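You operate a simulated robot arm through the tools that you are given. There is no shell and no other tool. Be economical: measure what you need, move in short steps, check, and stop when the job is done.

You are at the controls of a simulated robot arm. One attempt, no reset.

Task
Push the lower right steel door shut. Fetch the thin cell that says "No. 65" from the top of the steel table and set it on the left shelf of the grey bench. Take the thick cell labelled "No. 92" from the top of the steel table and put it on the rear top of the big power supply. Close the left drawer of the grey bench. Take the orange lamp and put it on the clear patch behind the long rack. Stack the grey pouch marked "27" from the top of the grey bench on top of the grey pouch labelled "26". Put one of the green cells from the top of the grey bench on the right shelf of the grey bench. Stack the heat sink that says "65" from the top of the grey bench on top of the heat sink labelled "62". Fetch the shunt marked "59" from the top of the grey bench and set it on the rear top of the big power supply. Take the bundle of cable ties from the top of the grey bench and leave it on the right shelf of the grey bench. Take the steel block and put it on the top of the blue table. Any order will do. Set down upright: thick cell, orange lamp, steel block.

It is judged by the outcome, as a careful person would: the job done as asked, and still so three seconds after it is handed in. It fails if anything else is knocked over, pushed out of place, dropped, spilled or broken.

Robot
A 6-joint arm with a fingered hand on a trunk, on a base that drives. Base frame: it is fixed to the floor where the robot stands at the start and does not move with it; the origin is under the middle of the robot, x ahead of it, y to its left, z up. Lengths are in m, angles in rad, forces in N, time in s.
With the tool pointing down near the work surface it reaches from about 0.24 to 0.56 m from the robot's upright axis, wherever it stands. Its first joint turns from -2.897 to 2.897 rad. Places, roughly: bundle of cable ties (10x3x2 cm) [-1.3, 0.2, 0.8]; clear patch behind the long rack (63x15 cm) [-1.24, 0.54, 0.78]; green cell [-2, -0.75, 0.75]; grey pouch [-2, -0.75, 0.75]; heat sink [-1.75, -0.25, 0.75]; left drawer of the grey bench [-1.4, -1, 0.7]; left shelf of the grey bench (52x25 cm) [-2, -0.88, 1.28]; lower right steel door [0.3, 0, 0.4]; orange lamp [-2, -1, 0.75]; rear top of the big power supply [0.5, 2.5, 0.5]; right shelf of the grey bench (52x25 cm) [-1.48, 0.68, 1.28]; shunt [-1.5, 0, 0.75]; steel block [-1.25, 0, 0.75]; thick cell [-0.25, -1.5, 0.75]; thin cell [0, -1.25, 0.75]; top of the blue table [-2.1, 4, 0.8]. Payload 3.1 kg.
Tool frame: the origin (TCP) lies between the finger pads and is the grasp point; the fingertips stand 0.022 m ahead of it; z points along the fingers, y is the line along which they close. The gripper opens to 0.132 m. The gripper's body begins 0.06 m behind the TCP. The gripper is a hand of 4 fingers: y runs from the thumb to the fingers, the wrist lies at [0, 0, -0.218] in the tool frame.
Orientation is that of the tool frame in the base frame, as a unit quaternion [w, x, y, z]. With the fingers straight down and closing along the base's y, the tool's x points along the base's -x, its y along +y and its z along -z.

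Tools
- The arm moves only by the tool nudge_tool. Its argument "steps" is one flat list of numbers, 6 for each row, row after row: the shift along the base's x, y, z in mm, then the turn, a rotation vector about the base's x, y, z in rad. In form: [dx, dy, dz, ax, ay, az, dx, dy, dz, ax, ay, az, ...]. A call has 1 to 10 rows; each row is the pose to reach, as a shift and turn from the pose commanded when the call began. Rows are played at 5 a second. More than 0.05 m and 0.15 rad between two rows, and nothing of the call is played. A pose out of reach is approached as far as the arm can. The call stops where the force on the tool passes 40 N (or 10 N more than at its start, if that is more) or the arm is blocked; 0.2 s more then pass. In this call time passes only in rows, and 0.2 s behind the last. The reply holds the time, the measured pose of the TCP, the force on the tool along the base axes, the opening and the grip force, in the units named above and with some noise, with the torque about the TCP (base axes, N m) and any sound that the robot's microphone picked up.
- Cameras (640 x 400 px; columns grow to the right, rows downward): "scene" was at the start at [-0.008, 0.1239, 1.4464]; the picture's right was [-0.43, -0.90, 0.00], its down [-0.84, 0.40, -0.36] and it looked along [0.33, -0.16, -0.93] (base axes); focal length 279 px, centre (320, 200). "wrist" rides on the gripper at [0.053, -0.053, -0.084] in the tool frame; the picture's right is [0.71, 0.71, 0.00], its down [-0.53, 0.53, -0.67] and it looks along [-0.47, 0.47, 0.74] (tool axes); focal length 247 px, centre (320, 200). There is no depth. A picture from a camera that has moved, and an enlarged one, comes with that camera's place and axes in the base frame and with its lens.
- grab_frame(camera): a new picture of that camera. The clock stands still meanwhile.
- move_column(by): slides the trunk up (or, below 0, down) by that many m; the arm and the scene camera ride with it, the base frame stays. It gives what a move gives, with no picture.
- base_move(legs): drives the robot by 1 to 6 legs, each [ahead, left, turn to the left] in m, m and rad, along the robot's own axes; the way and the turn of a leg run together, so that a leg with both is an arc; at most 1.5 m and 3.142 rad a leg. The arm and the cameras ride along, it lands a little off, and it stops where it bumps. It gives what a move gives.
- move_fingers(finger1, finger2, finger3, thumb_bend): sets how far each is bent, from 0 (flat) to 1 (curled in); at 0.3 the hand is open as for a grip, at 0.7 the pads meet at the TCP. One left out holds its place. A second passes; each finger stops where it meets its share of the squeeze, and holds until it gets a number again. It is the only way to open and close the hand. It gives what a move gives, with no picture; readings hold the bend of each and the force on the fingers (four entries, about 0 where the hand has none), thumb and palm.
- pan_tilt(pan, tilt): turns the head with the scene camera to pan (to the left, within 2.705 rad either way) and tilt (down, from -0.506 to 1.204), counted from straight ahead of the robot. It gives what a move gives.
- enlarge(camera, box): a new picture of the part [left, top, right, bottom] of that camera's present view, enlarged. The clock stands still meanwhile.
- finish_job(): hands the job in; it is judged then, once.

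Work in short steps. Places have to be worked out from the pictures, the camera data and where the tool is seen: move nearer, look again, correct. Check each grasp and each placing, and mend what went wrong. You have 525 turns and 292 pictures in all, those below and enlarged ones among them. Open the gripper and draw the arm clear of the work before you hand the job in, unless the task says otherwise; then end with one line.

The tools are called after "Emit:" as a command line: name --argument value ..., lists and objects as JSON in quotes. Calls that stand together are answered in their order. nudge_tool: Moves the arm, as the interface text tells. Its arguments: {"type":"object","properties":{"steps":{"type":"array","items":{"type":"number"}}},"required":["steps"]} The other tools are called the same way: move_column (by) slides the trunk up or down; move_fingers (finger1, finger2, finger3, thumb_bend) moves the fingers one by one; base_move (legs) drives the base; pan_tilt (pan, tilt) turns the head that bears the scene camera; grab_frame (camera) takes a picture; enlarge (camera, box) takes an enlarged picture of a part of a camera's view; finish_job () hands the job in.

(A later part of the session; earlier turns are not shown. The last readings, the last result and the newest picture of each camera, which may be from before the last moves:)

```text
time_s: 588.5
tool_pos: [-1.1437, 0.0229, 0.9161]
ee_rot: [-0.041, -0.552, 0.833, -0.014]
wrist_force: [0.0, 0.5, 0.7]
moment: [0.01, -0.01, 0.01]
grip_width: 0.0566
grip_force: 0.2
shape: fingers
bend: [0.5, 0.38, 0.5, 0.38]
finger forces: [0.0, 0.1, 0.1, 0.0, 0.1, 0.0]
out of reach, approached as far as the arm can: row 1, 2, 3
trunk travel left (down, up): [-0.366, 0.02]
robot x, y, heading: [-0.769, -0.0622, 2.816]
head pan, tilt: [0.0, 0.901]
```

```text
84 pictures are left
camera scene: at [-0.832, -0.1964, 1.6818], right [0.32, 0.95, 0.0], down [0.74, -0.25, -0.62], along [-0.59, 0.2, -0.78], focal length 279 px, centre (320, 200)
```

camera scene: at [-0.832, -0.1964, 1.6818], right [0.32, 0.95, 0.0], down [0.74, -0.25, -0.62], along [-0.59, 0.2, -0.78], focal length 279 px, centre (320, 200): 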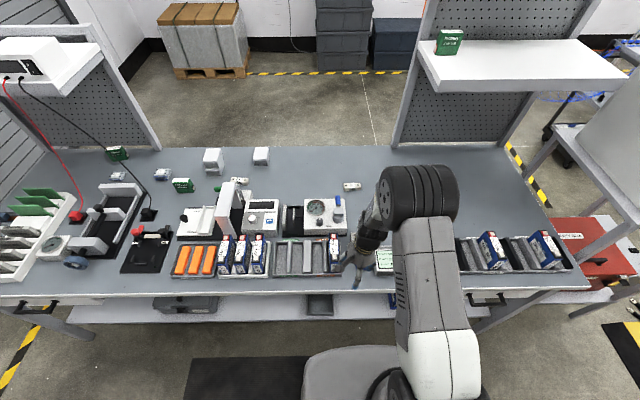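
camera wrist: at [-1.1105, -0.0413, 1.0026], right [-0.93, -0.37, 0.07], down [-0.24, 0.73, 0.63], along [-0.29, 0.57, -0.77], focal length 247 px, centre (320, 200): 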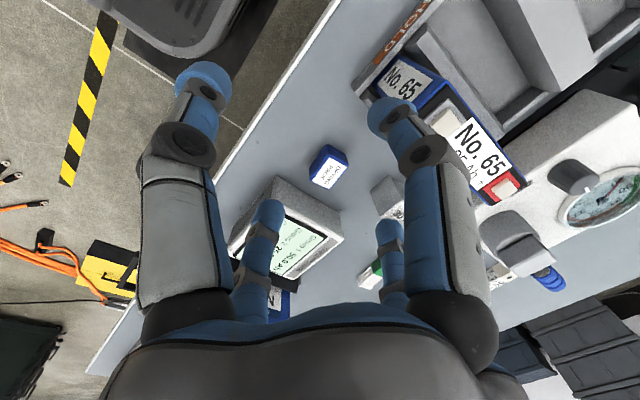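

Emit:
nudge_tool --steps '[0, 0, 15, 0, 0, 0]'

Emit:
nudge_tool --steps '[0, 0, 0, 0.069, -0.053, 0]'

Emit:
nudge_tool --steps '[-10, 35, 0, 0, 0, 0]'

```text
time_s: 588.9
tool_pos: [-1.1421, 0.0225, 0.9301]
ee_rot: [-0.043, -0.55, 0.834, -0.015]
wrist_force: [1.2, 0.1, -1.0]
moment: [0.02, -0.01, 0.02]
grip_width: 0.0566
grip_force: 0.1
shape: fingers
bend: [0.5, 0.38, 0.5, 0.38]
finger forces: [0.0, 0.0, 0.0, 0.0, 0.0, 0.1]
trunk travel left (down, up): [-0.366, 0.02]
robot x, y, heading: [-0.7684, -0.0616, 2.811]
head pan, tilt: [0.0, 0.901]
```

```text
time_s: 589.3
tool_pos: [-1.1431, 0.0221, 0.9301]
ee_rot: [-0.043, -0.549, 0.834, -0.015]
wrist_force: [-0.1, -0.4, -0.2]
moment: [-0.01, 0.0, 0.02]
grip_width: 0.0565
grip_force: 0.0
shape: fingers
bend: [0.5, 0.38, 0.5, 0.38]
finger forces: [0.0, 0.0, 0.0, 0.0, 0.1, 0.1]
out of reach, approached as far as the arm can: row 1
trunk travel left (down, up): [-0.366, 0.02]
robot x, y, heading: [-0.7702, -0.0625, 2.809]
head pan, tilt: [0.0, 0.901]
```

```text
time_s: 589.7
tool_pos: [-1.1506, 0.0578, 0.925]
ee_rot: [-0.05, -0.549, 0.834, -0.017]
wrist_force: [0.5, 0.7, -0.2]
moment: [-0.03, -0.01, 0.01]
grip_width: 0.0566
grip_force: 0.0
shape: fingers
bend: [0.5, 0.38, 0.5, 0.38]
finger forces: [0.0, 0.0, 0.1, 0.0, 0.1, 0.1]
out of reach, approached as far as the arm can: row 1
trunk travel left (down, up): [-0.366, 0.02]
robot x, y, heading: [-0.7704, -0.0624, 2.813]
head pan, tilt: [0.0, 0.901]
```

Likely a wrist-pitch joint limit trap. Tilt outward first (which freed it before), then level with the trunk high.

Emit:
nudge_tool --steps '[0, 0, 0, 0.05, 0.1, 0, 0, 0, 0, 0.1, 0.2, 0, 0, 0, 0, 0.15, 0.3, 0, 0, 0, 0, 0.2, 0.38, 0]'

Emit:
nudge_tool --steps '[-30, 10, 0, 0, 0, 0, -60, 20, 0, 0, 0, 0, -90, 25, 0, 0, 0, 0]'

```text
time_s: 590.7
tool_pos: [-1.1506, 0.024, 0.9253]
ee_rot: [-0.155, -0.553, 0.817, 0.046]
wrist_force: [0.1, -0.6, 0.4]
moment: [0.02, -0.02, 0.0]
grip_width: 0.0566
grip_force: 0.0
shape: fingers
bend: [0.5, 0.38, 0.5, 0.38]
finger forces: [0.1, 0.0, 0.0, 0.0, 0.0, 0.2]
out of reach, approached as far as the arm can: row 3, 4
trunk travel left (down, up): [-0.366, 0.02]
robot x, y, heading: [-0.7702, -0.0636, 2.808]
head pan, tilt: [0.0, 0.901]
```

```text
time_s: 591.5
tool_pos: [-1.2402, 0.0828, 0.9288]
ee_rot: [-0.146, -0.544, 0.808, 0.172]
wrist_force: [0.2, 0.6, -0.2]
moment: [0.01, 0.0, -0.01]
grip_width: 0.0566
grip_force: 0.0
shape: fingers
bend: [0.5, 0.38, 0.5, 0.38]
finger forces: [0.1, 0.0, 0.0, 0.0, 0.0, 0.1]
out of reach, approached as far as the arm can: row 1
trunk travel left (down, up): [-0.366, 0.02]
robot x, y, heading: [-0.7719, -0.0638, 2.812]
head pan, tilt: [0.0, 0.901]
```

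Now cleanly tilted outward with no side lean. Level it at this larger radius.

Emit:
nudge_tool --steps '[0, 0, 0, -0.03, -0.11, 0, 0, 0, 0, -0.06, -0.22, 0, 0, 0, 0, -0.09, -0.33, 0, 0, 0, 0, -0.122, -0.44, 0]'

Emit:
grab_frame --camera "wrist"

```text
time_s: 592.5
tool_pos: [-1.2403, 0.0821, 0.9282]
ee_rot: [0.002, -0.558, 0.83, 0.0]
wrist_force: [-0.2, 0.5, 0.3]
moment: [0.01, 0.02, 0.01]
grip_width: 0.0564
grip_force: 0.1
shape: fingers
bend: [0.5, 0.38, 0.5, 0.38]
finger forces: [0.0, 0.0, 0.1, 0.1, 0.0, 0.1]
trunk travel left (down, up): [-0.366, 0.02]
robot x, y, heading: [-0.771, -0.0641, 2.813]
head pan, tilt: [0.0, 0.901]
```

```text
83 pictures are left
camera wrist: at [-1.2107, 0.0126, 1.0121], right [-0.92, -0.39, -0.01], down [-0.29, 0.68, 0.67], along [-0.26, 0.62, -0.74], focal length 247 px, centre (320, 200)
```

wrist: 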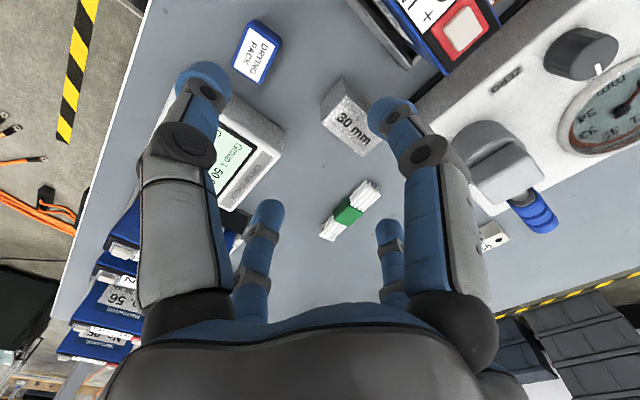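

Vertical now. Fine-align over the block and descend.

Emit:
move_fingers --finger1 0.55 --finger3 0.52

Emit:
nudge_tool --steps '[-17, 3, -20, 0, 0, 0.035, -33, 5, -50, 0, 0, 0.07]'

Emit:
grab_frame --camera "wrist"

```text
time_s: 593.5
tool_pos: [-1.2405, 0.0807, 0.9275]
ee_rot: [0.003, -0.559, 0.829, 0.0]
wrist_force: [-0.2, -1.0, 1.1]
moment: [0.0, -0.01, -0.02]
grip_width: 0.0527
grip_force: 0.0
shape: fingers
bend: [0.55, 0.38, 0.52, 0.38]
finger forces: [0.1, 0.0, 0.0, 0.0, 0.1, 0.0]
trunk travel left (down, up): [-0.366, 0.02]
robot x, y, heading: [-0.7715, -0.0634, 2.813]
head pan, tilt: [0.0, 0.901]
```

```text
time_s: 594.1
tool_pos: [-1.2723, 0.0879, 0.8786]
ee_rot: [0.002, -0.588, 0.809, 0.0]
wrist_force: [0.2, 0.7, -0.7]
moment: [-0.02, 0.0, -0.02]
grip_width: 0.0525
grip_force: 0.1
shape: fingers
bend: [0.55, 0.38, 0.52, 0.38]
finger forces: [0.0, 0.0, 0.1, 0.1, 0.0, 0.0]
trunk travel left (down, up): [-0.366, 0.02]
robot x, y, heading: [-0.7707, -0.0632, 2.814]
head pan, tilt: [0.0, 0.901]
```

```text
82 pictures are left
camera wrist: at [-1.2377, 0.0203, 0.962], right [-0.89, -0.45, 0.0], down [-0.34, 0.66, 0.67], along [-0.3, 0.6, -0.74], focal length 247 px, centre (320, 200)
```

wrist: 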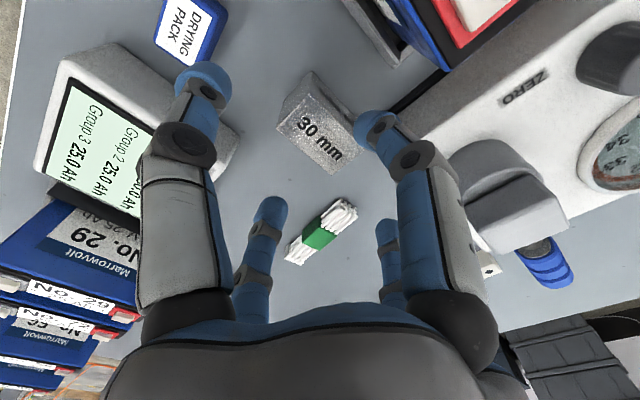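

Emit:
nudge_tool --steps '[3, -4, -20, 0, 0, 0, 3, -4, -38, 0, 0, 0, 3, -4, -52, 0, 0, 0]'

Emit:
move_fingers --finger1 0.75 --finger2 0.75 --finger3 0.75 --thumb_bend 0.75

Emit:
nudge_tool --steps '[0, 0, 15, 0, 0, 0, 0, 0, 40, 0, 0, 0, 0, 0, 75, 0, 0, 0, 15, -5, 110, 0, 0, 0, 45, -15, 130, 0, 0, 0, 80, -26, 145, 0, 0, 0]'

Emit:
grab_frame --camera "wrist"

```text
time_s: 594.9
tool_pos: [-1.2695, 0.0826, 0.8277]
ee_rot: [0.003, -0.587, 0.81, -0.001]
wrist_force: [0.1, -0.5, -0.5]
moment: [0.0, 0.0, -0.01]
grip_width: 0.0525
grip_force: 0.0
shape: fingers
bend: [0.55, 0.38, 0.52, 0.38]
finger forces: [0.0, 0.0, 0.0, 0.0, 0.0, 0.1]
trunk travel left (down, up): [-0.366, 0.02]
robot x, y, heading: [-0.7708, -0.0623, 2.814]
head pan, tilt: [0.0, 0.901]
```

```text
time_s: 595.9
tool_pos: [-1.2693, 0.083, 0.8255]
ee_rot: [0.002, -0.587, 0.81, 0.0]
wrist_force: [0.8, -0.5, 0.2]
moment: [0.01, 0.03, -0.04]
grip_width: 0.0142
grip_force: 17.5
shape: fingers
bend: [0.63, 0.53, 0.61, 0.61]
finger forces: [6.0, 7.6, 6.1, 0.0, 15.5, 0.0]
trunk travel left (down, up): [-0.366, 0.02]
robot x, y, heading: [-0.7744, -0.0608, 2.807]
head pan, tilt: [0.0, 0.901]
```

```text
time_s: 597.3
tool_pos: [-1.1884, 0.0555, 0.9708]
ee_rot: [0.002, -0.588, 0.809, 0.0]
wrist_force: [0.3, -0.6, -5.6]
moment: [-0.02, -0.03, 0.03]
grip_width: 0.0139
grip_force: 17.8
shape: fingers
bend: [0.63, 0.53, 0.61, 0.61]
finger forces: [6.1, 7.3, 6.0, 0.1, 15.3, 0.0]
trunk travel left (down, up): [-0.366, 0.02]
robot x, y, heading: [-0.7687, -0.0642, 2.811]
head pan, tilt: [0.0, 0.901]
```

```text
81 pictures are left
camera wrist: at [-1.1532, -0.0108, 1.0552], right [-0.89, -0.45, 0.0], down [-0.34, 0.66, 0.67], along [-0.3, 0.6, -0.74], focal length 247 px, centre (320, 200)
```

wrist: 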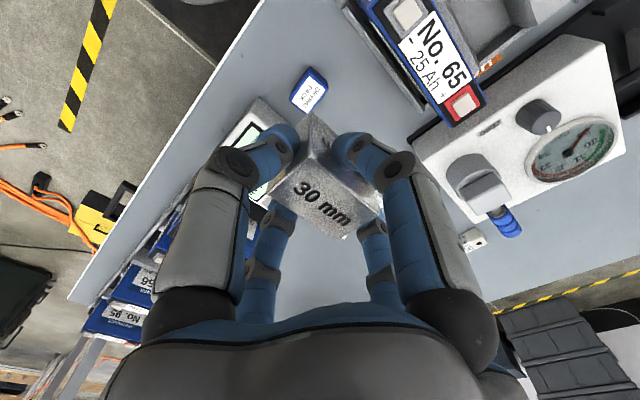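

Block gripped (~0.55 kg). Retract and drive around the bench toward the blue table.

Emit:
nudge_tool --steps '[35, -12, 15, 0, 0, 0, 70, -23, 35, 0, 0, 0]'

Emit:
base_move --legs '[[-0.3, 0, 0], [0, 0.92, 0], [0, 0.92, 0.0], [1.0, 0, 0], [0.98, 0, 0], [0, -1.4, 0]]'

```text
time_s: 597.9
tool_pos: [-1.1175, 0.0335, 1.0053]
ee_rot: [0.002, -0.588, 0.809, 0.001]
wrist_force: [0.6, -0.1, -5.6]
moment: [-0.02, -0.02, 0.02]
grip_width: 0.0137
grip_force: 17.1
shape: fingers
bend: [0.63, 0.53, 0.61, 0.61]
finger forces: [6.0, 7.5, 6.0, 0.0, 15.4, 0.1]
trunk travel left (down, up): [-0.366, 0.02]
robot x, y, heading: [-0.768, -0.0639, 2.811]
head pan, tilt: [0.0, 0.901]
```

```text
time_s: 625.0
tool_pos: [-2.885, 0.1302, 1.0043]
ee_rot: [0.003, -0.597, 0.802, 0.0]
wrist_force: [0.2, 0.9, -4.6]
moment: [-0.04, -0.05, -0.01]
grip_width: 0.0137
grip_force: 17.1
shape: fingers
bend: [0.63, 0.53, 0.61, 0.61]
finger forces: [6.0, 7.8, 5.9, 0.1, 15.1, 0.0]
trunk travel left (down, up): [-0.366, 0.02]
robot x, y, heading: [-2.5333, 0.0443, 2.832]
head pan, tilt: [0.0, 0.901]
```

Emit:
base_move --legs '[[0.2, -1.41, 0], [-0.665, -0.874, 0], [-0.12, -0.73, 0], [0.04, -0.46, 0], [0.4, -0.54, 0]]'

Emit:
pan_tilt --pan 0 --tilt 0.85

Emit:
grab_frame --camera "scene"

```text
time_s: 646.7
tool_pos: [-1.5411, 3.9318, 1.0048]
ee_rot: [0.003, -0.598, 0.801, -0.001]
wrist_force: [-0.9, 0.2, -5.1]
moment: [-0.01, -0.06, -0.02]
grip_width: 0.0136
grip_force: 17.5
shape: fingers
bend: [0.63, 0.53, 0.61, 0.62]
finger forces: [6.0, 7.7, 6.0, 0.0, 14.8, 0.1]
trunk travel left (down, up): [-0.366, 0.02]
robot x, y, heading: [-1.1922, 3.8472, 2.839]
head pan, tilt: [0.0, 0.901]
```

```text
time_s: 647.3
tool_pos: [-1.5399, 3.9315, 1.0045]
ee_rot: [0.002, -0.598, 0.801, 0.0]
wrist_force: [-0.3, 0.2, -5.2]
moment: [0.02, -0.05, -0.01]
grip_width: 0.0137
grip_force: 16.9
shape: fingers
bend: [0.63, 0.53, 0.61, 0.62]
finger forces: [6.0, 7.8, 6.0, 0.0, 14.9, 0.0]
trunk travel left (down, up): [-0.366, 0.02]
robot x, y, heading: [-1.1926, 3.8479, 2.839]
head pan, tilt: [0.0, 0.85]
```

```text
80 pictures are left
camera scene: at [-1.2512, 3.7115, 1.6856], right [0.3, 0.95, 0.0], down [0.72, -0.22, -0.66], along [-0.63, 0.2, -0.75], focal length 279 px, centre (320, 200)
```

scene: 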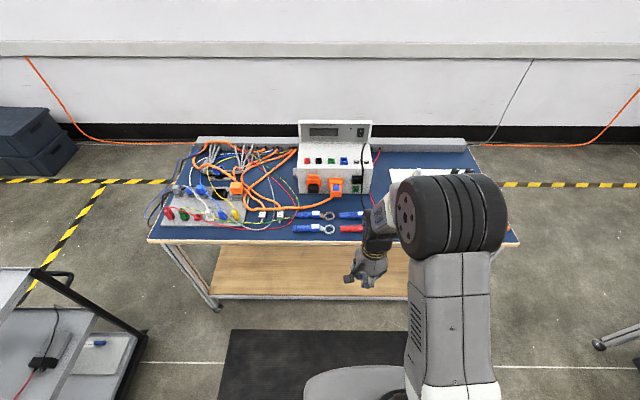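

Emit:
enlarge --camera "scene" --box '[150, 130, 410, 250]'

Emit:
grab_frame --camera "wrist"

```text
2.46 times, centred on (280, 190) of scene
camera zoom: at [-1.2512, 3.7115, 1.6856], right [0.3, 0.95, 0.0], down [0.72, -0.22, -0.66], along [-0.63, 0.2, -0.75], focal length 687 px, centre (418, 225)
```

zoom: 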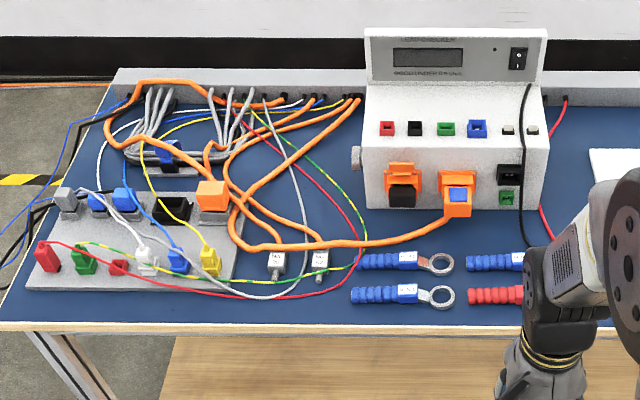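

```text
78 pictures are left
camera wrist: at [-1.504, 3.8658, 1.0881], right [-0.88, -0.48, 0.0], down [-0.36, 0.65, 0.67], along [-0.32, 0.59, -0.74], focal length 247 px, centre (320, 200)
```

wrist: 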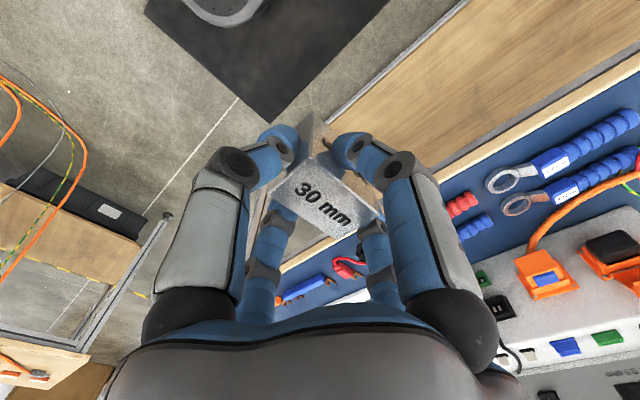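

Best clear spot on the blue table: between the red wire and the white board, around (-1.937,4.23). Move in there.

Emit:
base_move --legs '[[0.27, -0.135, -0.01]]'

Emit:
move_column --by -0.08

Emit:
nudge_tool --steps '[-30, 10, 30, 0, 0, 0, -60, 20, 60, 0, 0, 0, -90, 30, 60, 0, 0, 0]'

Emit:
grab_frame --camera "wrist"

Emit:
grab_frame --camera "scene"

```text
time_s: 649.4
tool_pos: [-1.7591, 4.1444, 1.0037]
ee_rot: [0.003, -0.594, 0.804, -0.001]
wrist_force: [-0.2, -0.1, -5.6]
moment: [-0.03, -0.01, 0.01]
grip_width: 0.0134
grip_force: 17.7
shape: fingers
bend: [0.63, 0.53, 0.61, 0.62]
finger forces: [6.1, 7.7, 6.1, 0.0, 14.9, 0.0]
trunk travel left (down, up): [-0.366, 0.02]
robot x, y, heading: [-1.4124, 4.0561, 2.829]
head pan, tilt: [0.0, 0.85]
```

```text
time_s: 650.5
tool_pos: [-1.7584, 4.1456, 0.9237]
ee_rot: [0.002, -0.594, 0.804, 0.0]
wrist_force: [0.1, 0.2, -4.8]
moment: [-0.02, 0.02, 0.02]
grip_width: 0.0136
grip_force: 17.2
shape: fingers
bend: [0.63, 0.53, 0.61, 0.62]
finger forces: [5.9, 7.9, 6.1, 0.0, 15.0, 0.0]
trunk travel left (down, up): [-0.286, 0.1]
robot x, y, heading: [-1.4121, 4.0586, 2.831]
head pan, tilt: [0.0, 0.85]
```

```text
time_s: 651.4
tool_pos: [-1.8511, 4.1762, 0.9838]
ee_rot: [0.003, -0.594, 0.805, -0.001]
wrist_force: [-1.2, -0.2, -5.6]
moment: [0.0, -0.02, -0.02]
grip_width: 0.0132
grip_force: 17.6
shape: fingers
bend: [0.63, 0.53, 0.61, 0.62]
finger forces: [5.9, 7.5, 6.0, 0.1, 15.3, 0.0]
trunk travel left (down, up): [-0.286, 0.1]
robot x, y, heading: [-1.4097, 4.0563, 2.833]
head pan, tilt: [0.0, 0.85]
```

```text
77 pictures are left
camera wrist: at [-1.8161, 4.1094, 1.0683], right [-0.88, -0.47, -0.01], down [-0.35, 0.66, 0.67], along [-0.31, 0.59, -0.74], focal length 247 px, centre (320, 200)
```

wrist: 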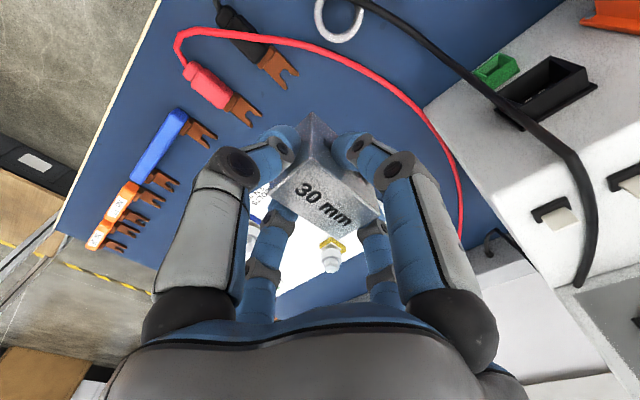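

```text
76 pictures are left
camera scene: at [-1.4743, 3.9219, 1.6048], right [0.31, 0.95, 0.0], down [0.72, -0.23, -0.66], along [-0.63, 0.2, -0.75], focal length 279 px, centre (320, 200)
```

scene: 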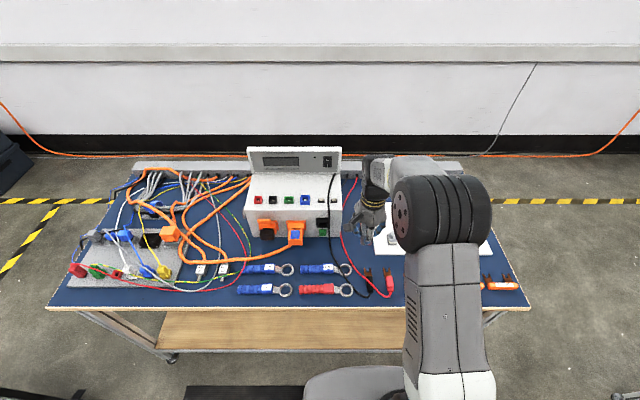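

Clear region between red wire (y≈4.17) and board (y≈4.3) confirmed. Place at (-1.93,4.237).

Emit:
nudge_tool --steps '[-30, 23, -10, 0, 0, 0, -60, 46, -30, 0, 0, 0, -79, 61, -60, 0, 0, 0, -79, 61, -95, 0, 0, 0]'

Emit:
grab_frame --camera "wrist"

```text
time_s: 652.4
tool_pos: [-1.9274, 4.2351, 0.888]
ee_rot: [0.004, -0.594, 0.804, -0.001]
wrist_force: [0.7, -0.6, -4.8]
moment: [-0.01, -0.01, 0.01]
grip_width: 0.013
grip_force: 17.3
shape: fingers
bend: [0.63, 0.53, 0.61, 0.62]
finger forces: [6.0, 7.7, 5.9, 0.0, 15.1, 0.0]
trunk travel left (down, up): [-0.286, 0.1]
robot x, y, heading: [-1.4082, 4.0543, 2.827]
head pan, tilt: [0.0, 0.85]
```

```text
75 pictures are left
camera wrist: at [-1.8918, 4.1696, 0.9716], right [-0.88, -0.47, -0.01], down [-0.35, 0.66, 0.67], along [-0.31, 0.59, -0.74], focal length 247 px, centre (320, 200)
```

wrist: 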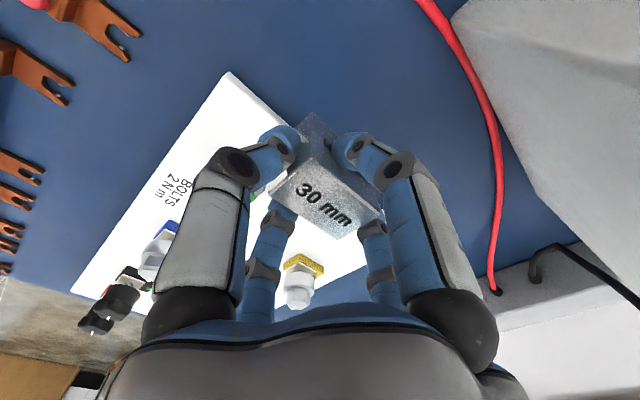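

The board's edge is at y≈4.235; shift toward the wire by 4 cm so the block sits midway, then lower.

Emit:
nudge_tool --steps '[6, -21, 0, 0, 0, 0, 12, -42, 0, 0, 0, 0, 12, -42, -15, 0, 0, 0]'

Emit:
grab_frame --camera "wrist"

```text
time_s: 653.1
tool_pos: [-1.9175, 4.1934, 0.8727]
ee_rot: [0.002, -0.595, 0.804, -0.001]
wrist_force: [-0.2, -0.1, -5.4]
moment: [-0.02, -0.02, 0.01]
grip_width: 0.0134
grip_force: 17.2
shape: fingers
bend: [0.63, 0.53, 0.61, 0.62]
finger forces: [6.0, 7.8, 6.0, 0.0, 14.7, 0.0]
trunk travel left (down, up): [-0.286, 0.1]
robot x, y, heading: [-1.4086, 4.0542, 2.828]
head pan, tilt: [0.0, 0.85]
```

```text
74 pictures are left
camera wrist: at [-1.881, 4.1266, 0.9562], right [-0.88, -0.47, 0.0], down [-0.35, 0.66, 0.67], along [-0.31, 0.59, -0.74], focal length 247 px, centre (320, 200)
```

wrist: 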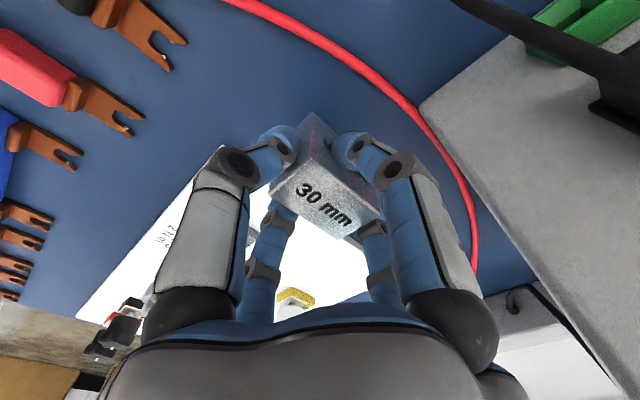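

Emit:
nudge_tool --steps '[0, 0, -8, 0, 0, 0, 0, 0, -15, 0, 0, 0, 0, 0, -21, 0, 0, 0, 0, 0, -27, 0, 0, 0, 0, 0, -33, 0, 0, 0]'

```text
time_s: 654.4
tool_pos: [-1.9154, 4.1943, 0.8448]
ee_rot: [0.0, -0.594, 0.804, 0.004]
wrist_force: [2.2, -0.6, 28.8]
moment: [0.08, -0.01, -0.01]
grip_width: 0.0125
grip_force: 22.6
shape: fingers
bend: [0.64, 0.52, 0.61, 0.63]
finger forces: [9.3, 8.7, 8.7, 0.0, 19.1, 0.0]
trunk travel left (down, up): [-0.286, 0.1]
robot x, y, heading: [-1.4089, 4.0529, 2.83]
head pan, tilt: [0.0, 0.85]
```

Contact. Release and lift.

Emit:
move_fingers --finger1 0.52 --finger2 0.42 --finger3 0.5 --thumb_bend 0.45

Emit:
nudge_tool --steps '[0, 0, 25, 0, 0, 0, 0, 0, 60, 0, 0, 0, 0, 0, 100, 0, 0, 0, 30, -10, 130, 0, 0, 0, 70, -22, 145, 0, 0, 0, 110, -34, 150, 0, 0, 0]'

Emit:
grab_frame --camera "wrist"

```text
time_s: 655.4
tool_pos: [-1.9152, 4.1934, 0.8397]
ee_rot: [0.002, -0.594, 0.804, -0.001]
wrist_force: [0.0, -0.5, 0.4]
moment: [-0.01, 0.0, 0.03]
grip_width: 0.0445
grip_force: 0.0
shape: fingers
bend: [0.52, 0.42, 0.5, 0.45]
finger forces: [0.0, 0.1, 0.1, 0.1, 0.0, 0.0]
trunk travel left (down, up): [-0.286, 0.1]
robot x, y, heading: [-1.4101, 4.0604, 2.828]
head pan, tilt: [0.0, 0.85]
```

```text
time_s: 656.8
tool_pos: [-1.8054, 4.1588, 0.9919]
ee_rot: [0.003, -0.594, 0.805, 0.001]
wrist_force: [0.6, -0.1, -1.1]
moment: [-0.02, 0.0, -0.01]
grip_width: 0.0445
grip_force: 0.1
shape: fingers
bend: [0.52, 0.42, 0.5, 0.45]
finger forces: [0.0, 0.1, 0.0, 0.0, 0.1, 0.0]
trunk travel left (down, up): [-0.286, 0.1]
robot x, y, heading: [-1.4098, 4.0575, 2.828]
head pan, tilt: [0.0, 0.85]
```

```text
73 pictures are left
camera wrist: at [-1.7694, 4.0931, 1.0748], right [-0.88, -0.47, 0.0], down [-0.35, 0.66, 0.67], along [-0.31, 0.59, -0.74], focal length 247 px, centre (320, 200)
```

wrist: 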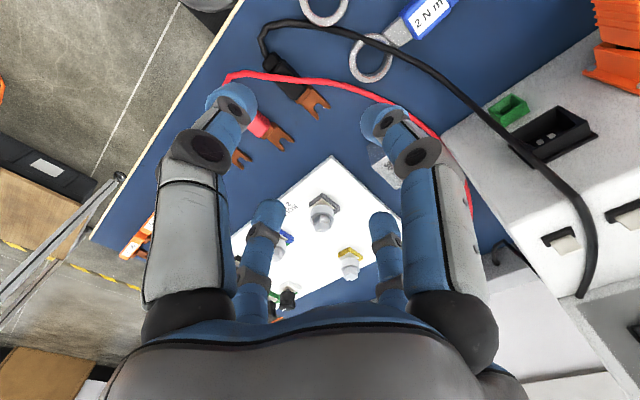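

Block stands on the blue table. Drive back to the bench front for the cable ties.

Emit:
move_column --by 0.08

Emit:
base_move --legs '[[-0.702, 0.673, 0], [-0.044, 0.459, 0], [0.126, 0.745, 0], [0.661, 0.877, 0], [-0.213, 1.409, 0]]'

Emit:
base_move --legs '[[0, 1.4, 0], [-1.0, 0, 0], [-0.98, 0, 0], [0, -0.95, 0], [0, -0.98, 0]]'

```text
time_s: 657.9
tool_pos: [-1.8066, 4.1598, 1.0727]
ee_rot: [0.002, -0.594, 0.804, 0.0]
wrist_force: [-0.1, 0.2, 0.5]
moment: [0.0, -0.01, 0.01]
grip_width: 0.0445
grip_force: 0.0
shape: fingers
bend: [0.52, 0.42, 0.5, 0.45]
finger forces: [0.1, 0.1, 0.1, 0.0, 0.0, 0.1]
trunk travel left (down, up): [-0.366, 0.02]
robot x, y, heading: [-1.4082, 4.055, 2.827]
head pan, tilt: [0.0, 0.85]
```

```text
time_s: 681.0
tool_pos: [-2.979, 0.1591, 1.0727]
ee_rot: [0.002, -0.596, 0.803, 0.0]
wrist_force: [-1.0, 0.1, -1.3]
moment: [-0.02, 0.03, -0.01]
grip_width: 0.0447
grip_force: 0.1
shape: fingers
bend: [0.52, 0.42, 0.5, 0.45]
finger forces: [0.0, 0.1, 0.0, 0.0, 0.0, 0.0]
trunk travel left (down, up): [-0.366, 0.02]
robot x, y, heading: [-2.5788, 0.0601, 2.827]
head pan, tilt: [0.0, 0.85]
```

```text
time_s: 706.6
tool_pos: [-0.9142, 0.0226, 1.0715]
ee_rot: [0.002, -0.584, 0.812, 0.0]
wrist_force: [0.0, -0.4, 0.2]
moment: [0.0, -0.02, -0.02]
grip_width: 0.0446
grip_force: 0.1
shape: fingers
bend: [0.52, 0.42, 0.5, 0.45]
finger forces: [0.0, 0.1, 0.1, 0.0, 0.1, 0.1]
trunk travel left (down, up): [-0.366, 0.02]
robot x, y, heading: [-0.5237, -0.0903, 2.8]
head pan, tilt: [0.0, 0.85]
```

Now in front of the ties. Move in, lower the trunk, curl fingers 1/3, and position above the bundle.

Emit:
base_move --legs '[[0.25, -0.02, 0.02]]'

Emit:
move_fingers --finger1 0.75 --finger2 0.42 --finger3 0.75 --thumb_bend 0.42

Emit:
move_column --by -0.14

Emit:
nudge_tool --steps '[-35, 20, 0, 0.02, 0.06, 0, -70, 40, 0, 0.04, 0.12, 0, -105, 60, 0, 0.062, 0.19, 0, -140, 78, 0, 0.062, 0.19, 0]'

Emit:
grab_frame --camera "wrist"

```text
time_s: 708.5
tool_pos: [-1.155, 0.1163, 1.0713]
ee_rot: [0.002, -0.592, 0.806, 0.0]
wrist_force: [-0.1, 0.4, 0.9]
moment: [0.01, 0.0, 0.03]
grip_width: 0.0447
grip_force: 0.0
shape: fingers
bend: [0.52, 0.42, 0.5, 0.45]
finger forces: [0.0, 0.1, 0.0, 0.0, 0.1, 0.1]
trunk travel left (down, up): [-0.366, 0.02]
robot x, y, heading: [-0.7563, 0.0071, 2.826]
head pan, tilt: [0.0, 0.85]
```

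```text
time_s: 709.5
tool_pos: [-1.1546, 0.1161, 1.0717]
ee_rot: [0.003, -0.593, 0.806, 0.0]
wrist_force: [0.2, 0.2, 0.3]
moment: [0.02, 0.02, 0.02]
grip_width: 0.0388
grip_force: 0.0
shape: fingers
bend: [0.74, 0.42, 0.73, 0.42]
finger forces: [0.0, 0.1, 0.1, 0.1, 0.0, 0.1]
trunk travel left (down, up): [-0.366, 0.02]
robot x, y, heading: [-0.757, 0.0104, 2.824]
head pan, tilt: [0.0, 0.85]
```

```text
time_s: 711.2
tool_pos: [-1.1545, 0.1171, 0.9307]
ee_rot: [0.002, -0.592, 0.806, -0.001]
wrist_force: [0.1, 0.4, -0.1]
moment: [0.01, -0.02, 0.0]
grip_width: 0.0386
grip_force: 0.0
shape: fingers
bend: [0.74, 0.42, 0.73, 0.42]
finger forces: [0.1, 0.0, 0.0, 0.0, 0.0, 0.1]
trunk travel left (down, up): [-0.226, 0.16]
robot x, y, heading: [-0.7586, 0.0108, 2.824]
head pan, tilt: [0.0, 0.85]
```

```text
time_s: 712.2
tool_pos: [-1.2944, 0.1961, 0.9315]
ee_rot: [-0.056, -0.59, 0.802, 0.08]
wrist_force: [-0.1, 0.1, -0.2]
moment: [-0.02, -0.01, 0.03]
grip_width: 0.0389
grip_force: 0.1
shape: fingers
bend: [0.74, 0.42, 0.73, 0.42]
finger forces: [0.0, 0.0, 0.0, 0.1, 0.0, 0.0]
trunk travel left (down, up): [-0.226, 0.16]
robot x, y, heading: [-0.7593, 0.0103, 2.824]
head pan, tilt: [0.0, 0.85]
```

```text
72 pictures are left
camera wrist: at [-1.2438, 0.1243, 1.0018], right [-0.87, -0.47, 0.13], down [-0.21, 0.61, 0.76], along [-0.44, 0.64, -0.64], focal length 247 px, centre (320, 200)
```

wrist: 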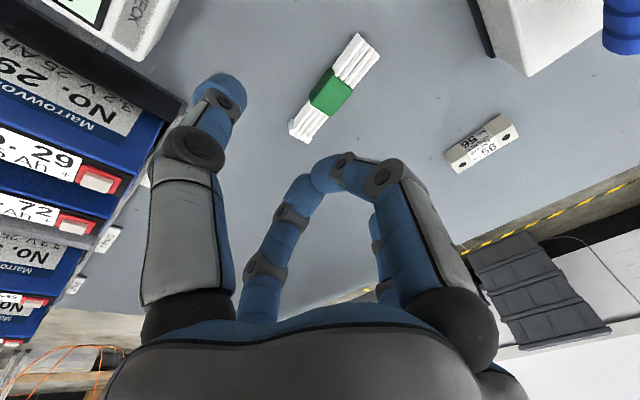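

Emit:
nudge_tool --steps '[-14, 3, -35, 0, 0, 0.07, -28, 6, -70, 0, 0, 0.14, -28, 6, -98, 0, 0, 0.14]'

Emit:
grab_frame --camera "wrist"

```text
time_s: 713.0
tool_pos: [-1.322, 0.2012, 0.8326]
ee_rot: [-0.062, -0.645, 0.758, 0.077]
wrist_force: [-0.1, -0.4, 0.3]
moment: [0.03, 0.01, -0.02]
grip_width: 0.0386
grip_force: 0.1
shape: fingers
bend: [0.74, 0.42, 0.73, 0.42]
finger forces: [0.1, 0.0, 0.1, 0.1, 0.0, 0.1]
trunk travel left (down, up): [-0.226, 0.16]
robot x, y, heading: [-0.7605, 0.0129, 2.825]
head pan, tilt: [0.0, 0.85]
```

```text
71 pictures are left
camera wrist: at [-1.2623, 0.1369, 0.9034], right [-0.8, -0.59, 0.13], down [-0.3, 0.58, 0.76], along [-0.52, 0.57, -0.63], focal length 247 px, centre (320, 200)
```

wrist: 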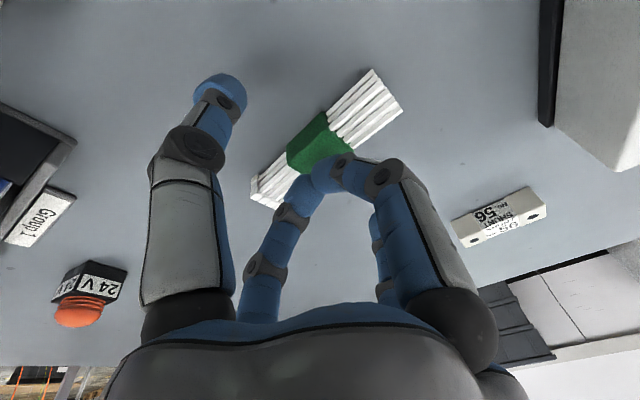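

Emit:
nudge_tool --steps '[0, 0, -7, 0, 0, 0, 0, 0, -13, 0, 0, 0]'

Emit:
move_fingers --finger2 0.8 --thumb_bend 0.8

Emit:
nudge_tool --steps '[0, 0, 15, 0, 0, 0, 0, 0, 40, 0, 0, 0, 10, -3, 75, 0, 0, 0, 30, -10, 105, 0, 0, 0]'

Emit:
grab_frame --camera "wrist"

```text
time_s: 713.6
tool_pos: [-1.3222, 0.2008, 0.8193]
ee_rot: [-0.062, -0.644, 0.759, 0.076]
wrist_force: [0.8, -0.4, 1.1]
moment: [0.02, 0.04, -0.01]
grip_width: 0.0387
grip_force: 0.2
shape: fingers
bend: [0.74, 0.42, 0.73, 0.42]
finger forces: [0.0, 0.0, 0.0, 0.0, 0.1, 0.0]
trunk travel left (down, up): [-0.226, 0.16]
robot x, y, heading: [-0.7553, 0.0126, 2.822]
head pan, tilt: [0.0, 0.85]
```

```text
time_s: 714.6
tool_pos: [-1.3229, 0.1997, 0.8198]
ee_rot: [-0.062, -0.644, 0.759, 0.077]
wrist_force: [-0.4, -0.3, 3.3]
moment: [-0.06, 0.06, 0.03]
grip_width: 0.0001
grip_force: 3.6
shape: fingers
bend: [0.74, 0.64, 0.73, 0.72]
finger forces: [0.1, 5.5, 0.1, 0.0, 0.1, 0.1]
trunk travel left (down, up): [-0.226, 0.16]
robot x, y, heading: [-0.7569, 0.0118, 2.821]
head pan, tilt: [0.0, 0.85]
```

```text
time_s: 715.6
tool_pos: [-1.2903, 0.1883, 0.9258]
ee_rot: [-0.061, -0.644, 0.759, 0.076]
wrist_force: [0.7, -0.9, -0.1]
moment: [0.01, -0.01, -0.02]
grip_width: 0.0
grip_force: 0.1
shape: fingers
bend: [0.74, 0.68, 0.73, 0.72]
finger forces: [0.0, 0.1, 0.0, 0.0, 0.0, 0.0]
trunk travel left (down, up): [-0.226, 0.16]
robot x, y, heading: [-0.7528, 0.0097, 2.826]
head pan, tilt: [0.0, 0.85]
```

```text
70 pictures are left
camera wrist: at [-1.2307, 0.1256, 0.9969], right [-0.8, -0.59, 0.13], down [-0.29, 0.58, 0.76], along [-0.52, 0.57, -0.63], focal length 247 px, centre (320, 200)
```

wrist: 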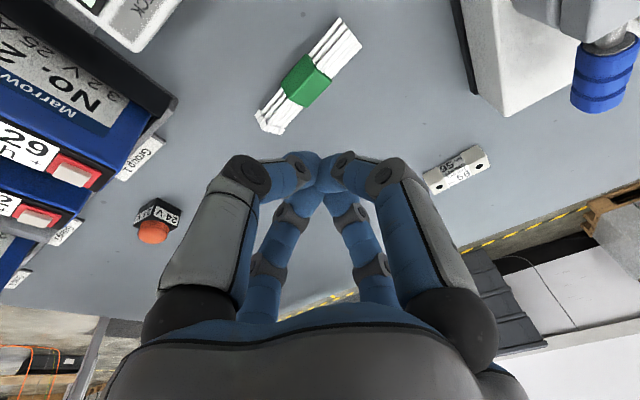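

Missed—fingers closed above the flat bundle. Reconfigure: finger 1 fully curled, finger 3 spread, so thumb/finger 2 can go deeper.

Emit:
move_fingers --finger1 1.0 --finger2 0.45 --finger3 0.0 --thumb_bend 0.45

Emit:
nudge_tool --steps '[-4, 5, -40, 0, 0, 0, -4, 5, -75, 0, 0, 0, -4, 5, -95, 0, 0, 0]'

Emit:
grab_frame --camera "wrist"

```text
time_s: 716.6
tool_pos: [-1.2899, 0.1902, 0.9242]
ee_rot: [-0.061, -0.644, 0.759, 0.076]
wrist_force: [0.3, -0.2, 0.9]
moment: [0.0, 0.02, 0.01]
grip_width: 0.0564
grip_force: 0.1
shape: fingers
bend: [1.0, 0.45, 0.01, 0.45]
finger forces: [0.1, 0.1, 0.0, 0.0, 0.0, 0.0]
trunk travel left (down, up): [-0.226, 0.16]
robot x, y, heading: [-0.7569, 0.0082, 2.829]
head pan, tilt: [0.0, 0.85]
```

```text
time_s: 717.4
tool_pos: [-1.2968, 0.1956, 0.8286]
ee_rot: [-0.062, -0.644, 0.759, 0.077]
wrist_force: [-1.3, 0.4, -0.4]
moment: [0.01, 0.04, -0.01]
grip_width: 0.0568
grip_force: 0.0
shape: fingers
bend: [1.0, 0.45, 0.01, 0.45]
finger forces: [0.1, 0.1, 0.0, 0.0, 0.0, 0.0]
trunk travel left (down, up): [-0.226, 0.16]
robot x, y, heading: [-0.7599, 0.0077, 2.824]
head pan, tilt: [0.0, 0.85]
```

```text
69 pictures are left
camera wrist: at [-1.2371, 0.1306, 0.9001], right [-0.8, -0.59, 0.14], down [-0.29, 0.58, 0.76], along [-0.52, 0.57, -0.63], focal length 247 px, centre (320, 200)
```

wrist: 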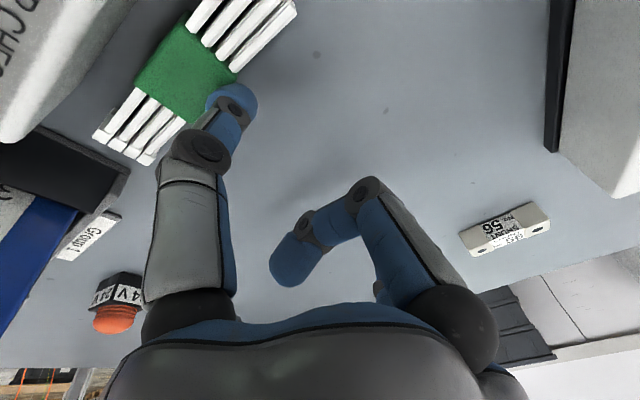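

The bundle had been lifted and then dropped nearer the display. Raise and look at it closely before regrasping.

Emit:
nudge_tool --steps '[10, -3, 35, -0.02, -0.06, 0, 30, -8, 70, -0.04, -0.12, 0, 60, -15, 95, -0.062, -0.19, 0]'

Emit:
enlarge --camera "scene" --box '[280, 150, 420, 270]'

Emit:
grab_frame --camera "wrist"

```text
time_s: 718.2
tool_pos: [-1.2347, 0.1805, 0.926]
ee_rot: [-0.009, -0.646, 0.764, -0.008]
wrist_force: [-0.4, -0.1, -0.2]
moment: [-0.01, 0.01, 0.03]
grip_width: 0.0567
grip_force: 0.1
shape: fingers
bend: [1.0, 0.45, 0.01, 0.45]
finger forces: [0.0, 0.0, 0.0, 0.1, 0.0, 0.0]
trunk travel left (down, up): [-0.226, 0.16]
robot x, y, heading: [-0.7619, 0.0142, 2.825]
head pan, tilt: [0.0, 0.85]
```

```text
3.33 times, centred on (350, 210) of scene
camera zoom: at [-0.8202, -0.1241, 1.5451], right [0.31, 0.95, 0.0], down [0.71, -0.23, -0.66], along [-0.63, 0.21, -0.75], focal length 930 px, centre (220, 167)
```

zoom: 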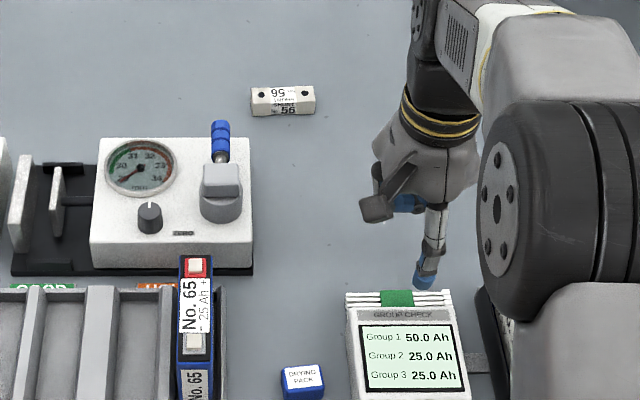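

```text
67 pictures are left
camera wrist: at [-1.1895, 0.1216, 1.0112], right [-0.81, -0.58, 0.02], down [-0.43, 0.62, 0.65], along [-0.39, 0.53, -0.76], focal length 247 px, centre (320, 200)
```

wrist: 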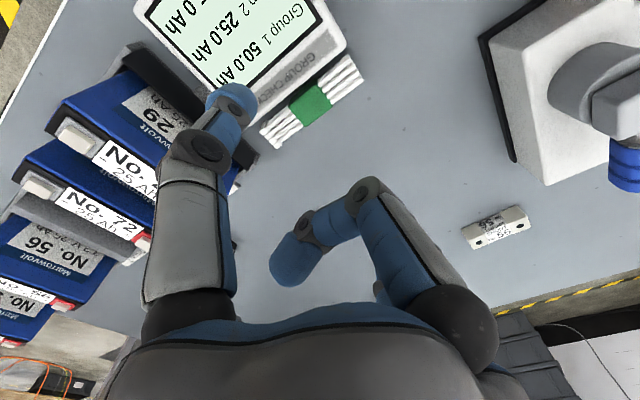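

The bundle lies flush against the display. I'll pinch it by its ends (hand turned 90°), move it clear, then regrasp properly.

Emit:
nudge_tool --steps '[0, 0, 10, 0, 0, 0.15, 0, 0, 20, 0, 0, 0.3, 0, 0, 20, 0, 0, 0.45, 0, 0, 20, 0, 0, 0.6, 0, 0, 20, 0, 0, 0.75, 0, 0, 20, 0, 0, 0.9, 0, 0, 20, 0, 0, 1.05, 0, 0, 20, 0, 0, 1.2, 0, 0, 20, 0, 0, 1.34]'

Emit:
move_fingers --finger2 0.18 --thumb_bend 0.18

Emit:
nudge_tool --steps '[1, 6, -30, 0, 0, 0, 2, 12, -65, 0, 0, 0]'

Emit:
grab_frame --camera "wrist"

```text
time_s: 720.2
tool_pos: [-1.2358, 0.18, 0.945]
ee_rot: [0.002, 0.981, -0.195, 0.012]
wrist_force: [0.3, 0.2, 0.4]
moment: [-0.01, -0.04, -0.01]
grip_width: 0.0566
grip_force: 0.0
shape: fingers
bend: [1.0, 0.45, 0.01, 0.45]
finger forces: [0.1, 0.0, 0.0, 0.1, 0.0, 0.0]
trunk travel left (down, up): [-0.226, 0.16]
robot x, y, heading: [-0.7586, 0.0128, 2.823]
head pan, tilt: [0.0, 0.85]
```

```text
time_s: 721.2
tool_pos: [-1.2367, 0.1807, 0.9448]
ee_rot: [0.002, 0.981, -0.196, 0.012]
wrist_force: [0.9, 0.4, -0.2]
moment: [-0.03, 0.0, 0.03]
grip_width: 0.0788
grip_force: 0.1
shape: fingers
bend: [1.0, 0.18, 0.01, 0.18]
finger forces: [0.0, 0.0, 0.0, 0.0, 0.0, 0.0]
trunk travel left (down, up): [-0.226, 0.16]
robot x, y, heading: [-0.7588, 0.0113, 2.822]
head pan, tilt: [0.0, 0.85]
```

```text
time_s: 721.8
tool_pos: [-1.2351, 0.1889, 0.8809]
ee_rot: [0.001, 0.98, -0.197, 0.011]
wrist_force: [-1.9, -3.0, 6.8]
moment: [0.64, -0.25, 0.05]
grip_width: 0.0814
grip_force: 4.7
shape: fingers
bend: [1.0, 0.18, 0.01, 0.15]
finger forces: [0.1, 0.0, 0.0, 0.0, 8.7, 0.1]
trunk travel left (down, up): [-0.226, 0.16]
robot x, y, heading: [-0.757, 0.0098, 2.824]
head pan, tilt: [0.0, 0.85]
```

```text
66 pictures are left
camera wrist: at [-1.1661, 0.2186, 0.9662], right [0.38, -0.92, 0.01], down [-0.7, -0.28, 0.66], along [-0.6, -0.26, -0.75], focal length 247 px, centre (320, 200)
```

wrist: 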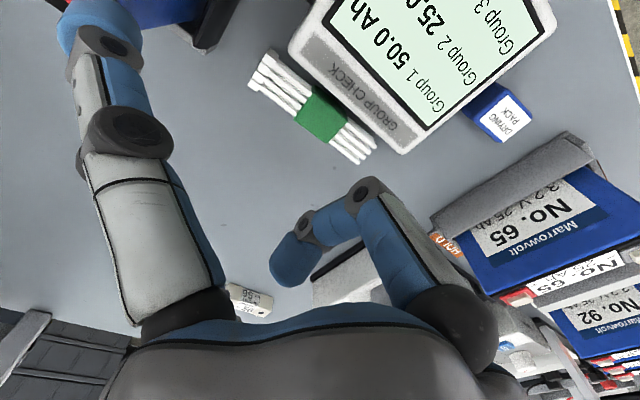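

The thumb touched a rack cell; raise at once. New idea: press lightly on the bundle's top with closed fingertips and drag it away from the display.

Emit:
nudge_tool --steps '[0, 0, 30, 0, 0, 0, -5, 3, 70, 0, 0, 0]'

Emit:
move_fingers --finger1 0.7 --finger2 0.7 --finger3 0.7 --thumb_bend 0.7

Emit:
grab_frame --camera "wrist"

```text
time_s: 722.4
tool_pos: [-1.2401, 0.1937, 0.9498]
ee_rot: [0.003, 0.98, -0.196, 0.014]
wrist_force: [-0.8, -0.4, 0.2]
moment: [-0.03, -0.01, 0.03]
grip_width: 0.0793
grip_force: 0.1
shape: fingers
bend: [1.0, 0.18, 0.01, 0.18]
finger forces: [0.0, 0.0, 0.0, 0.0, 0.0, 0.0]
trunk travel left (down, up): [-0.226, 0.16]
robot x, y, heading: [-0.7628, 0.0096, 2.821]
head pan, tilt: [0.0, 0.85]
```

```text
time_s: 723.4
tool_pos: [-1.2399, 0.1938, 0.9505]
ee_rot: [0.002, 0.98, -0.197, 0.012]
wrist_force: [-1.3, -0.2, -0.1]
moment: [0.02, 0.0, 0.01]
grip_width: 0.0
grip_force: 0.1
shape: fingers
bend: [0.7, 0.68, 0.69, 0.69]
finger forces: [0.0, 0.0, 0.0, 0.1, 0.0, 0.1]
trunk travel left (down, up): [-0.226, 0.16]
robot x, y, heading: [-0.7609, 0.0133, 2.824]
head pan, tilt: [0.0, 0.85]
```

```text
65 pictures are left
camera wrist: at [-1.1715, 0.2236, 1.0347], right [0.38, -0.93, 0.02], down [-0.7, -0.28, 0.65], along [-0.6, -0.26, -0.76], focal length 247 px, centre (320, 200)
```

wrist: 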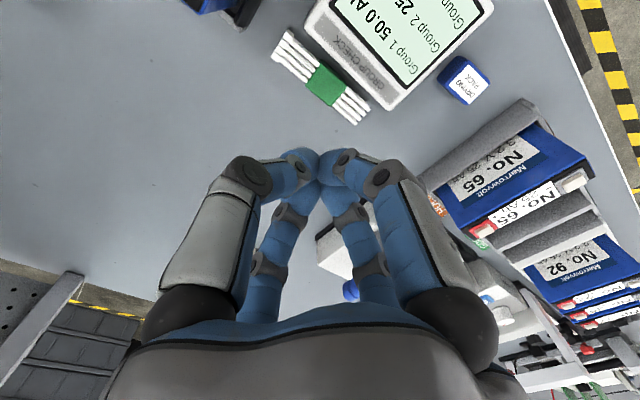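

Emit:
nudge_tool --steps '[-2, 3, -40, 0, 0, 0, -2, 3, -80, 0, 0, 0, -2, 3, -115, 0, 0, 0, -2, 3, -125, 0, 0, 0, -2, 3, -130, 0, 0, 0, -2, 3, -134, 0, 0, 0]'

```text
time_s: 725.0
tool_pos: [-1.2454, 0.1984, 0.8208]
ee_rot: [0.0, 0.98, -0.196, 0.004]
wrist_force: [2.6, -0.5, 21.9]
moment: [0.0, -0.18, 0.01]
grip_width: 0.0
grip_force: 15.8
shape: fingers
bend: [0.71, 0.69, 0.69, 0.7]
finger forces: [9.0, 8.2, 0.1, 0.0, 13.9, 0.0]
trunk travel left (down, up): [-0.226, 0.16]
robot x, y, heading: [-0.7561, 0.0085, 2.825]
head pan, tilt: [0.0, 0.85]
stopped in row 6: the force on the tool passed its limit at 42 N (the readings are from after the stop); the commanded pose is now the measured one
```

Contact with the bundle. Drag it away in -f.

Emit:
nudge_tool --steps '[-10, 3, 1, 0, 0, 0, -19, 6, 1, 0, 0, 0, -28, 9, 1, 0, 0, 0, -38, 12, 1, 0, 0, 0, -48, 16, 1, 0, 0, 0, -57, 19, 1, 0, 0, 0]'

Emit:
nudge_tool --steps '[0, 0, 40, 0, 0, 0, 10, -3, 80, 0, 0, 0, 20, -6, 120, 0, 0, 0]'

Emit:
grab_frame --camera "wrist"

```text
time_s: 726.4
tool_pos: [-1.2825, 0.2117, 0.8205]
ee_rot: [0.002, 0.981, -0.196, 0.008]
wrist_force: [-0.6, 0.0, -0.4]
moment: [0.03, 0.02, -0.03]
grip_width: 0.0002
grip_force: 0.0
shape: fingers
bend: [0.7, 0.69, 0.69, 0.69]
finger forces: [0.1, 0.0, 0.0, 0.0, 0.0, 0.0]
out of reach, approached as far as the arm can: row 5, 6
trunk travel left (down, up): [-0.226, 0.16]
robot x, y, heading: [-0.7592, 0.013, 2.827]
head pan, tilt: [0.0, 0.85]
```

```text
time_s: 727.2
tool_pos: [-1.2604, 0.2058, 0.9395]
ee_rot: [0.002, 0.98, -0.197, 0.008]
wrist_force: [1.3, -0.6, -0.6]
moment: [-0.02, -0.02, 0.0]
grip_width: 0.0
grip_force: 0.0
shape: fingers
bend: [0.7, 0.69, 0.69, 0.69]
finger forces: [0.0, 0.0, 0.0, 0.1, 0.1, 0.0]
trunk travel left (down, up): [-0.226, 0.16]
robot x, y, heading: [-0.7606, 0.0119, 2.828]
head pan, tilt: [0.0, 0.85]
```

```text
64 pictures are left
camera wrist: at [-1.1913, 0.2337, 1.0243], right [0.38, -0.93, 0.01], down [-0.7, -0.28, 0.66], along [-0.61, -0.26, -0.75], focal length 247 px, centre (320, 200)
```

wrist: 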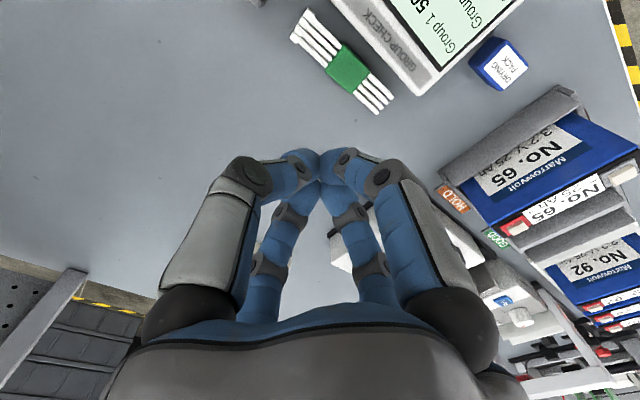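

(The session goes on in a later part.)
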